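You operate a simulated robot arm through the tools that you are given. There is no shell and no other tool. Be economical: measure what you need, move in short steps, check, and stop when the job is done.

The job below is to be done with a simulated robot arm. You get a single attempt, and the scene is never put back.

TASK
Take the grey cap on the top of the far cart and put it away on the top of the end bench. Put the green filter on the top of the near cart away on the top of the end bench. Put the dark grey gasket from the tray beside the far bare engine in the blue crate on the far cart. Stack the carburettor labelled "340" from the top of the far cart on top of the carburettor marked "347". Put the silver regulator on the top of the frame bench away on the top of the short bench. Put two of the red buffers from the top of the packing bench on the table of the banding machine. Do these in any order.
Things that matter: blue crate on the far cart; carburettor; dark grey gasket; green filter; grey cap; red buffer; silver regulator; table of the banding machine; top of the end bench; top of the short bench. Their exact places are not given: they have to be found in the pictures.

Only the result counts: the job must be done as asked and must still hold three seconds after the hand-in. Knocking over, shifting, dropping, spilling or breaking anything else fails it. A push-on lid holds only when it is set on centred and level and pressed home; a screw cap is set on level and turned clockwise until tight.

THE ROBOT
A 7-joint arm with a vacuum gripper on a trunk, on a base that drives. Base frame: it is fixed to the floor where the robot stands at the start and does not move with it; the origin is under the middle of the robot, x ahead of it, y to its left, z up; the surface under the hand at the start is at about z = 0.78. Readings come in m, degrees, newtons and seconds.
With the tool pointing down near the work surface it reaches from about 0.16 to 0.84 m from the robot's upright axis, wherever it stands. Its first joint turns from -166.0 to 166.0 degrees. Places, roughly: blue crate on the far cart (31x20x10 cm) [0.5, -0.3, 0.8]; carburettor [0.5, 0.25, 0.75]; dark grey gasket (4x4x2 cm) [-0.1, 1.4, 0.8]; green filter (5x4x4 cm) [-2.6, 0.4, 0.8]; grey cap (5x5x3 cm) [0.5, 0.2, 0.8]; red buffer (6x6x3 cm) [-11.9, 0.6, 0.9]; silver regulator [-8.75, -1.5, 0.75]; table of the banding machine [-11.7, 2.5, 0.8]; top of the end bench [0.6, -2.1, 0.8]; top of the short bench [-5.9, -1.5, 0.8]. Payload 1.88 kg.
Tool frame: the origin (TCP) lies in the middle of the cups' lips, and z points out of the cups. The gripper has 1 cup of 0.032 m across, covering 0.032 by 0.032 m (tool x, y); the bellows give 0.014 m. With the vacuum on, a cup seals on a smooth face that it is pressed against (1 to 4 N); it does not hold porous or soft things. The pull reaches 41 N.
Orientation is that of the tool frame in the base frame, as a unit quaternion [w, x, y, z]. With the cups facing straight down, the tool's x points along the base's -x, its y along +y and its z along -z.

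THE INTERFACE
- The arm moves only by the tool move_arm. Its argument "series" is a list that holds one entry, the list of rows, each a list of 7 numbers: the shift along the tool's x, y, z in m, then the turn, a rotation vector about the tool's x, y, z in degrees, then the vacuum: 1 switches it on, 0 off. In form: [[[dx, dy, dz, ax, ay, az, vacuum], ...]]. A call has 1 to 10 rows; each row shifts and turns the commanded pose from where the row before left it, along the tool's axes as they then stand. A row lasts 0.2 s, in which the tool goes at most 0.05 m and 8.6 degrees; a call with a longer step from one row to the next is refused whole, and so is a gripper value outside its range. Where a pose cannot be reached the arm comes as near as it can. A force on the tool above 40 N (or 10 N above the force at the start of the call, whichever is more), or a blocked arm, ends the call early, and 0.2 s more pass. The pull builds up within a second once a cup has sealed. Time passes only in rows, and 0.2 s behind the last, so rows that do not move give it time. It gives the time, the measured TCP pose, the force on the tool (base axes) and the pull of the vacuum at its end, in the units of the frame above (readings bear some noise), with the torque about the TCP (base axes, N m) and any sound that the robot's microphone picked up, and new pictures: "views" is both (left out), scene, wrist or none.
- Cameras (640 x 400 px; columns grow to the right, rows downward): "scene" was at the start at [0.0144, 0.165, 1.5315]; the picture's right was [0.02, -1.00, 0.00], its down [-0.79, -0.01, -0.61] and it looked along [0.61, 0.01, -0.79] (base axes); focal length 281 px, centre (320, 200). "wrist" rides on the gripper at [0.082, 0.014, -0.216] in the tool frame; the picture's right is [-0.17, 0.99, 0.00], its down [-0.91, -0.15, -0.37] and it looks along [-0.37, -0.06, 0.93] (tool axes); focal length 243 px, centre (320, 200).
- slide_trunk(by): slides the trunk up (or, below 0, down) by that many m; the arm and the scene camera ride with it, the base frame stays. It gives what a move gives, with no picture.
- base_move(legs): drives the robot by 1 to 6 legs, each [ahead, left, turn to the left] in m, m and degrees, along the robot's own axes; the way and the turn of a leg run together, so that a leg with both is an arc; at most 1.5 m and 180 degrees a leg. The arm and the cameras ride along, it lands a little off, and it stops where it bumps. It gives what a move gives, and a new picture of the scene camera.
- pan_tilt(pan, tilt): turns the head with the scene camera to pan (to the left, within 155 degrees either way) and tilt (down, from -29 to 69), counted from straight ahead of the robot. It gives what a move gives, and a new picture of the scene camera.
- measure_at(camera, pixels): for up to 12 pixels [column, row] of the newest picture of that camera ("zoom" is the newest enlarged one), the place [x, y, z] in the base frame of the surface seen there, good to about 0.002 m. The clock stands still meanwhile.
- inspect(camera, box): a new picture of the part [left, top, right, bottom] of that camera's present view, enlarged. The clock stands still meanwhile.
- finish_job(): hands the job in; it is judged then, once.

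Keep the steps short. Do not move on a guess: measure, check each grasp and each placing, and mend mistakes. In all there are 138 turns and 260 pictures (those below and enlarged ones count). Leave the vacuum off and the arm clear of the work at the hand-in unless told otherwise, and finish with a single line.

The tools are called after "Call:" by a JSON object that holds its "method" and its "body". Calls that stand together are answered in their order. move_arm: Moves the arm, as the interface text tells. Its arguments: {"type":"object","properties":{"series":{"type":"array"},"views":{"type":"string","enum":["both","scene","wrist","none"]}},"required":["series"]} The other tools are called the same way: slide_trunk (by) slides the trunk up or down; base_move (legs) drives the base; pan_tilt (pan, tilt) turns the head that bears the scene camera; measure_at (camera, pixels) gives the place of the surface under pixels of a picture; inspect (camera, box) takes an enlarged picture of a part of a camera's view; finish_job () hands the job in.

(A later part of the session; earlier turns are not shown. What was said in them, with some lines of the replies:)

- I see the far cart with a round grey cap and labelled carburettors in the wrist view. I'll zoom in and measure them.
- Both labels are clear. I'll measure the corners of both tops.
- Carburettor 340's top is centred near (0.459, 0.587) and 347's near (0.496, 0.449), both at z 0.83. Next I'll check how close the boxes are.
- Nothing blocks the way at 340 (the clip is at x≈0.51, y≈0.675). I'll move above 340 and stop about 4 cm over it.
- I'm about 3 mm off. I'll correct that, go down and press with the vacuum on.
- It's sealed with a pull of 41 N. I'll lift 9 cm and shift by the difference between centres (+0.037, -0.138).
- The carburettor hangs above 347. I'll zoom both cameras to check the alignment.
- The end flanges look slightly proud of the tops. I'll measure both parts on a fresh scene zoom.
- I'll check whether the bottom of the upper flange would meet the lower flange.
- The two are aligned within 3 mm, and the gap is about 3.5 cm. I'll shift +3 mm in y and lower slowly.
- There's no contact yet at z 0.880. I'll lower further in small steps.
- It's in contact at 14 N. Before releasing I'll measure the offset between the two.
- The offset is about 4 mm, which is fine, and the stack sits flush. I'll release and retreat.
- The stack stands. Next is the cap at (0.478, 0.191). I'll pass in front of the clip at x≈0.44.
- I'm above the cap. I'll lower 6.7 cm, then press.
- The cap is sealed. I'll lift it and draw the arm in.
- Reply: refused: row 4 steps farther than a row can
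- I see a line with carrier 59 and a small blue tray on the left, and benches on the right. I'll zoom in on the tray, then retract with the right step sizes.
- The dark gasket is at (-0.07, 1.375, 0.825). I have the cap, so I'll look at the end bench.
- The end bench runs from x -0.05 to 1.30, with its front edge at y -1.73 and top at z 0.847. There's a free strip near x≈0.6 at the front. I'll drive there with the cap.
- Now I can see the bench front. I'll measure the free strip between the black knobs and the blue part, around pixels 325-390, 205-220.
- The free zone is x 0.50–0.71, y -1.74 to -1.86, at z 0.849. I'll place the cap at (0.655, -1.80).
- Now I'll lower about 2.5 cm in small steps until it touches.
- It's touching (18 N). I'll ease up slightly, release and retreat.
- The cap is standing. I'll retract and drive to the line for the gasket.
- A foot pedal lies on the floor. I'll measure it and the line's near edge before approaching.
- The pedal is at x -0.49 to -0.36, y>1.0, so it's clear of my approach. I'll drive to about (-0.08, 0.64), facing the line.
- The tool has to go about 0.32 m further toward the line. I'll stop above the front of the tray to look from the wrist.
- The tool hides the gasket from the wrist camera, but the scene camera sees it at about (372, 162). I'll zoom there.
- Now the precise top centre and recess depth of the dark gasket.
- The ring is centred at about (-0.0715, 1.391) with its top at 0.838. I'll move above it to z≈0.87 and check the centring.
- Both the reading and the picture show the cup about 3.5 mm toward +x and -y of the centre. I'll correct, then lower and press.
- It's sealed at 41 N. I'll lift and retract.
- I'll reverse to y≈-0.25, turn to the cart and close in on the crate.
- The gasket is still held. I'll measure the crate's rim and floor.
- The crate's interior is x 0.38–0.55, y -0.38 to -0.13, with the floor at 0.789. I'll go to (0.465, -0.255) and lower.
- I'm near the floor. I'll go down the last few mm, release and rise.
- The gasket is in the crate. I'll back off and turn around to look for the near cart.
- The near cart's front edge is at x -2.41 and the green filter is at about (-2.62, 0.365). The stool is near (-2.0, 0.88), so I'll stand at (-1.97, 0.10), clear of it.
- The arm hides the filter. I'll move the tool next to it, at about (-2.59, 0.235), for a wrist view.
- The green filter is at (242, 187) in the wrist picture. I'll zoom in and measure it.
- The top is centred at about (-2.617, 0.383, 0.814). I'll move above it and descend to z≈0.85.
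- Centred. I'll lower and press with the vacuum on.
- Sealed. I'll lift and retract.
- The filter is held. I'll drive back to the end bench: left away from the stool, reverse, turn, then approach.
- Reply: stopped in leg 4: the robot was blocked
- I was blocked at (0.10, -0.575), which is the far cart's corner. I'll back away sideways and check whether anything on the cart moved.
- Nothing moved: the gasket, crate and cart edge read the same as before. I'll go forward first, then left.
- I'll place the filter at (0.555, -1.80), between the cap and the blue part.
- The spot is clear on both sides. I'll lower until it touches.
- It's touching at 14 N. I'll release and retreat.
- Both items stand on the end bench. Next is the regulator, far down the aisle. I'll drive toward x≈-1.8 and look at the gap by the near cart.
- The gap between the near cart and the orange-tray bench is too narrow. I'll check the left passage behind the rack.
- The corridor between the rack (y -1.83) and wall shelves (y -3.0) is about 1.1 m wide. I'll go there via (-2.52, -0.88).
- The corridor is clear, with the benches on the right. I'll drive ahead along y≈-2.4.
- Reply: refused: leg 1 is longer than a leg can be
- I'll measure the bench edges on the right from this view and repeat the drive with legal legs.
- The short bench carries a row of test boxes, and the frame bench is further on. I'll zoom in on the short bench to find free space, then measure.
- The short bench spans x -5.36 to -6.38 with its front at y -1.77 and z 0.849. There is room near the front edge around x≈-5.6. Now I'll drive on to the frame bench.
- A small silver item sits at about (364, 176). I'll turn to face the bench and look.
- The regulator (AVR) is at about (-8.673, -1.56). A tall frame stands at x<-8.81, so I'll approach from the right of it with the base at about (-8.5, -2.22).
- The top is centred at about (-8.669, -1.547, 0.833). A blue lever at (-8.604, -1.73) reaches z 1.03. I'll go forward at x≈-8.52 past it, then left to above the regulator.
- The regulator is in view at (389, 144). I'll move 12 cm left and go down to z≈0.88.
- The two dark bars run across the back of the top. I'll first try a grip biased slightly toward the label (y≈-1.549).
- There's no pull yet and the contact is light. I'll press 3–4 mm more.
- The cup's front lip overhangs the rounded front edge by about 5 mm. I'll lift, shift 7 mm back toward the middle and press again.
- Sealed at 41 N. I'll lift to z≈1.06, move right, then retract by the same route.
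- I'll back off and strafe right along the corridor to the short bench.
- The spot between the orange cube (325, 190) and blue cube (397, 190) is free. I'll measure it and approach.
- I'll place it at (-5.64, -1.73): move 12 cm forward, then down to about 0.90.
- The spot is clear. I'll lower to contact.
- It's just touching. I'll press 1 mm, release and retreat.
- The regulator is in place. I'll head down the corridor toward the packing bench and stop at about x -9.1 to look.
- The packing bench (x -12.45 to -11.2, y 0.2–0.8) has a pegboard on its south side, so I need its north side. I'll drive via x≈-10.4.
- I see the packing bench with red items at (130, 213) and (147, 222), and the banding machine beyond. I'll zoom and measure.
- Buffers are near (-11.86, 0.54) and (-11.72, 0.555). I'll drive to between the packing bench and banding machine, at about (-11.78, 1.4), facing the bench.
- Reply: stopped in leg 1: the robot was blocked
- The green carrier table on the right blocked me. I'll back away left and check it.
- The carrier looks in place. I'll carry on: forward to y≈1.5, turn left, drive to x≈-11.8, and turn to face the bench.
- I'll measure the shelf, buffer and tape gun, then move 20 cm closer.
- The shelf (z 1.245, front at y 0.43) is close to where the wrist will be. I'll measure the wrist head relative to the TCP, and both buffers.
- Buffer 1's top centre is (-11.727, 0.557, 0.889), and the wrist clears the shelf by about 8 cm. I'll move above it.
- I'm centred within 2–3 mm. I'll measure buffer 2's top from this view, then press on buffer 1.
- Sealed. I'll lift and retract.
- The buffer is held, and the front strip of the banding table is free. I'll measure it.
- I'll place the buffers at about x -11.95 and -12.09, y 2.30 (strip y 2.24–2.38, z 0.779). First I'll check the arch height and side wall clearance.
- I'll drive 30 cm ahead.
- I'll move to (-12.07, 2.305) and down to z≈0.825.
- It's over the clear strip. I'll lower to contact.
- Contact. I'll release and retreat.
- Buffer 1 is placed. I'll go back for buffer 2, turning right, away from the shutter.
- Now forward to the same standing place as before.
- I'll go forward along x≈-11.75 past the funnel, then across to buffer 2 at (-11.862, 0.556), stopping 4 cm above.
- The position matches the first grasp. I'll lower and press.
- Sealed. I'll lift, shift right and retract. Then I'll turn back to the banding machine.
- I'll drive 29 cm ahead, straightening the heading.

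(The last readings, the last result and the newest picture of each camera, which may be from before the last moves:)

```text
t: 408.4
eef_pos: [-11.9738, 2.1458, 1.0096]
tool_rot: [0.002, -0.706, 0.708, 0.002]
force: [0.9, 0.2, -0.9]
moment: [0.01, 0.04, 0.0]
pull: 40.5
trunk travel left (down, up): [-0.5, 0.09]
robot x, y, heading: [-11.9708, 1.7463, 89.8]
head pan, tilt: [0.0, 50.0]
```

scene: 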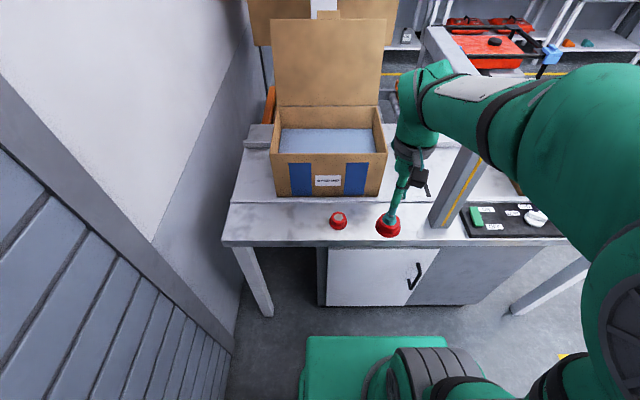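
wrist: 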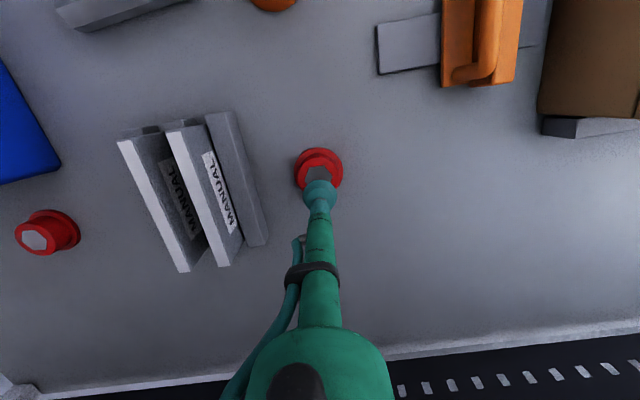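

I'll move to (-11.95, 2.305) and down to about 0.822.

Call:
{"method": "move_arm", "body": {"series": [[[-0.04, -0.006, 0, 0, 0, 0, 1], [-0.04, -0.006, 0, 0, 0, 0, 1], [-0.04, -0.006, 0, 0, 0, 0, 1], [-0.039, -0.006, 0, 0, 0, 0, 1], [0, 0, 0.045, 0, 0, 0, 1], [0, 0, 0.045, 0, 0, 0, 1], [0, 0, 0.045, 0, 0, 0, 1], [0, 0, 0.045, 0, 0, 0, 1], [0, 0, 0.006, 0, 0, 0, 1], [0, 0, 0, 0, 0, 0, 1]]]}}

```text
t: 410.6
eef_pos: [-11.9488, 2.3061, 0.8243]
tool_rot: [0.002, -0.705, 0.71, 0.001]
force: [-0.5, 0.4, -1.5]
moment: [0.02, 0.0, 0.01]
pull: 40.8
trunk travel left (down, up): [-0.5, 0.09]
robot x, y, heading: [-11.9735, 1.7462, 89.9]
head pan, tilt: [0.0, 50.0]
```

scene: 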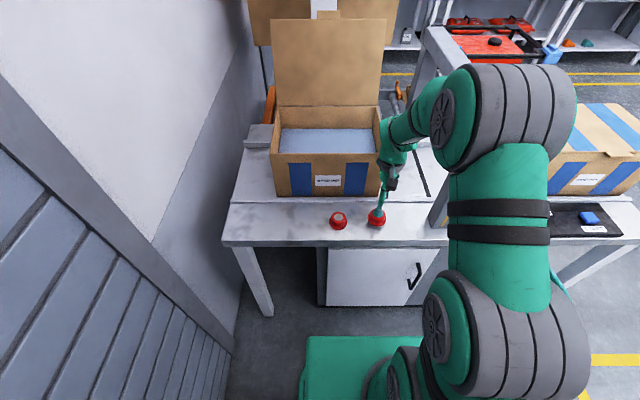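
wrist: 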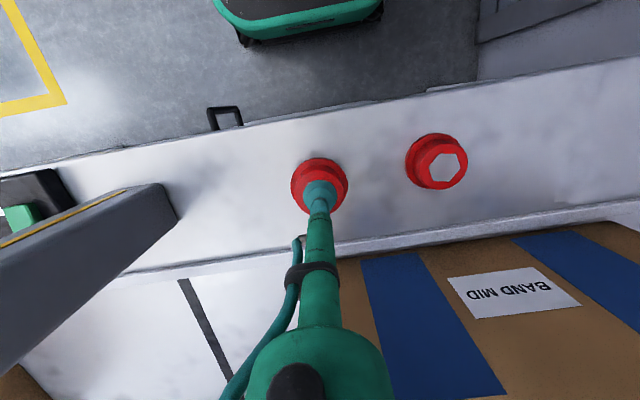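

Clear on all sides. I'll lower to contact.

Call:
{"method": "move_arm", "body": {"series": [[[0, 0, 0.01, 0, 0, 0, 1], [0, 0, 0.004, 0, 0, 0, 1], [0, 0, 0.003, 0, 0, 0, 1], [0, 0, 0, 0, 0, 0, 1]]], "views": "none"}}

```text
t: 411.6
eef_pos: [-11.9489, 2.3048, 0.8081]
tool_rot: [0.002, -0.706, 0.709, 0.001]
force: [0.5, 0.5, -1.1]
moment: [-0.03, 0.02, 0.02]
pull: 40.3
trunk travel left (down, up): [-0.5, 0.09]
robot x, y, heading: [-11.9725, 1.7472, 89.8]
head pan, tilt: [0.0, 50.0]
```

Call:
{"method": "move_arm", "body": {"series": [[[0, 0, 0.002, 0, 0, 0, 1], [0, 0, 0.001, 0, 0, 0, 1], [0, 0, 0, 0, 0, 0, 1]]], "views": "none"}}

```text
t: 412.4
eef_pos: [-11.9482, 2.3059, 0.8056]
tool_rot: [0.002, -0.706, 0.708, 0.003]
force: [3.2, 0.4, 15.1]
moment: [-0.08, 0.0, -0.03]
pull: 40.5
trunk travel left (down, up): [-0.5, 0.09]
robot x, y, heading: [-11.9751, 1.746, 89.4]
head pan, tilt: [0.0, 50.0]
```

Contact. I'll release, retreat and check.

Call:
{"method": "move_arm", "body": {"series": [[[0, 0, -0.001, 0, 0, 0, 0], [0, 0, 0, 0, 0, 0, 0], [0, 0, 0, 0, 0, 0, 0], [0, 0, 0, 0, 0, 0, 0], [0, 0, -0.01, 0, 0, 0, 0], [0, 0, -0.045, 0, 0, 0, 0], [0, 0, -0.045, 0, 0, 0, 0], [0, 0, -0.045, 0, 0, 0, 0], [0.03, 0, -0.035, 0, 0, 0, 0], [0.045, 0, 0, 0, 0, 0, 0]]], "views": "none"}}

Call:
{"method": "move_arm", "body": {"series": [[[0.045, 0.0, 0, 0, 0, 0, 0], [0.045, 0, 0, 0, 0, 0, 0], [0, 0, 0, 0, 0, 0, 0]]]}}

Call:
{"method": "base_move", "body": {"legs": [[-0.25, 0, 0]]}}

```text
t: 414.6
eef_pos: [-11.9515, 2.2276, 0.9839]
tool_rot: [0.001, -0.706, 0.709, 0.001]
force: [-0.1, 0.1, 0.2]
moment: [-0.01, 0.01, 0.0]
pull: 0.1
trunk travel left (down, up): [-0.5, 0.09]
robot x, y, heading: [-11.9755, 1.751, 89.8]
head pan, tilt: [0.0, 50.0]
```

```text
t: 415.4
eef_pos: [-11.9494, 2.1356, 0.9833]
tool_rot: [0.002, -0.706, 0.708, 0.001]
force: [-0.2, -0.2, 0.6]
moment: [0.09, -0.01, 0.03]
pull: 0.1
trunk travel left (down, up): [-0.5, 0.09]
robot x, y, heading: [-11.9727, 1.75, 89.6]
head pan, tilt: [0.0, 50.0]
```

scene: 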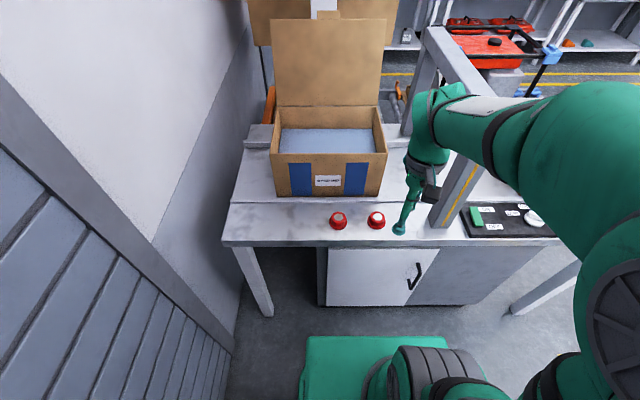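
wrist: 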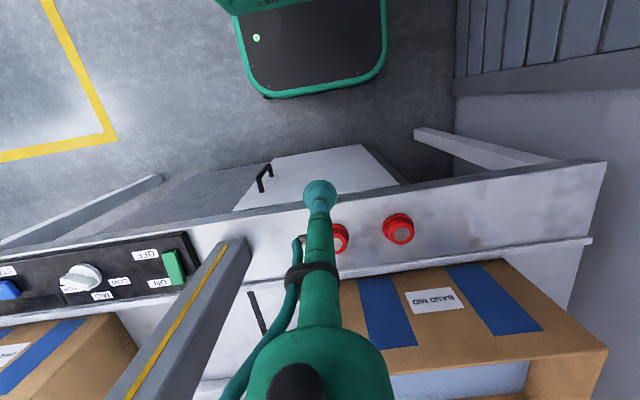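

```text
t: 417.2
eef_pos: [-11.9506, 1.8861, 0.9822]
tool_rot: [0.002, -0.705, 0.709, 0.001]
force: [0.1, 0.3, 0.4]
moment: [-0.04, -0.04, 0.03]
pull: 0.0
trunk travel left (down, up): [-0.5, 0.09]
robot x, y, heading: [-11.9742, 1.499, 89.7]
head pan, tilt: [0.0, 50.0]
```

scene: 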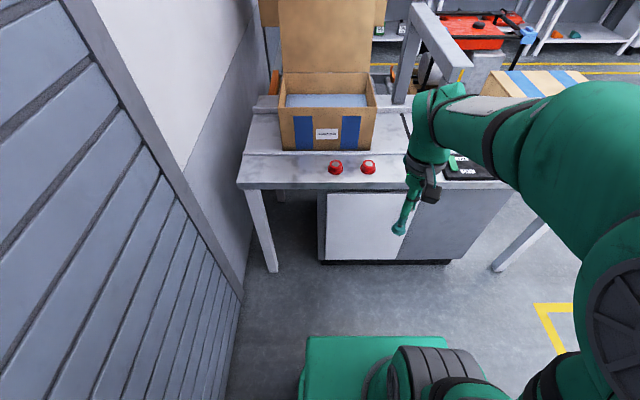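

Both buffers stand on the banding table, the vacuum is off and the arm is clear. All six tasks are done, so I'm handing in.

Call:
{"method": "finish_job", "body": {}}

```text
The job is handed in.
```

All six tasks are done and handed in; the base bumped the far cart (re-measured, nothing had moved) and the green carrier table (checked by eye only, it looked unmoved).
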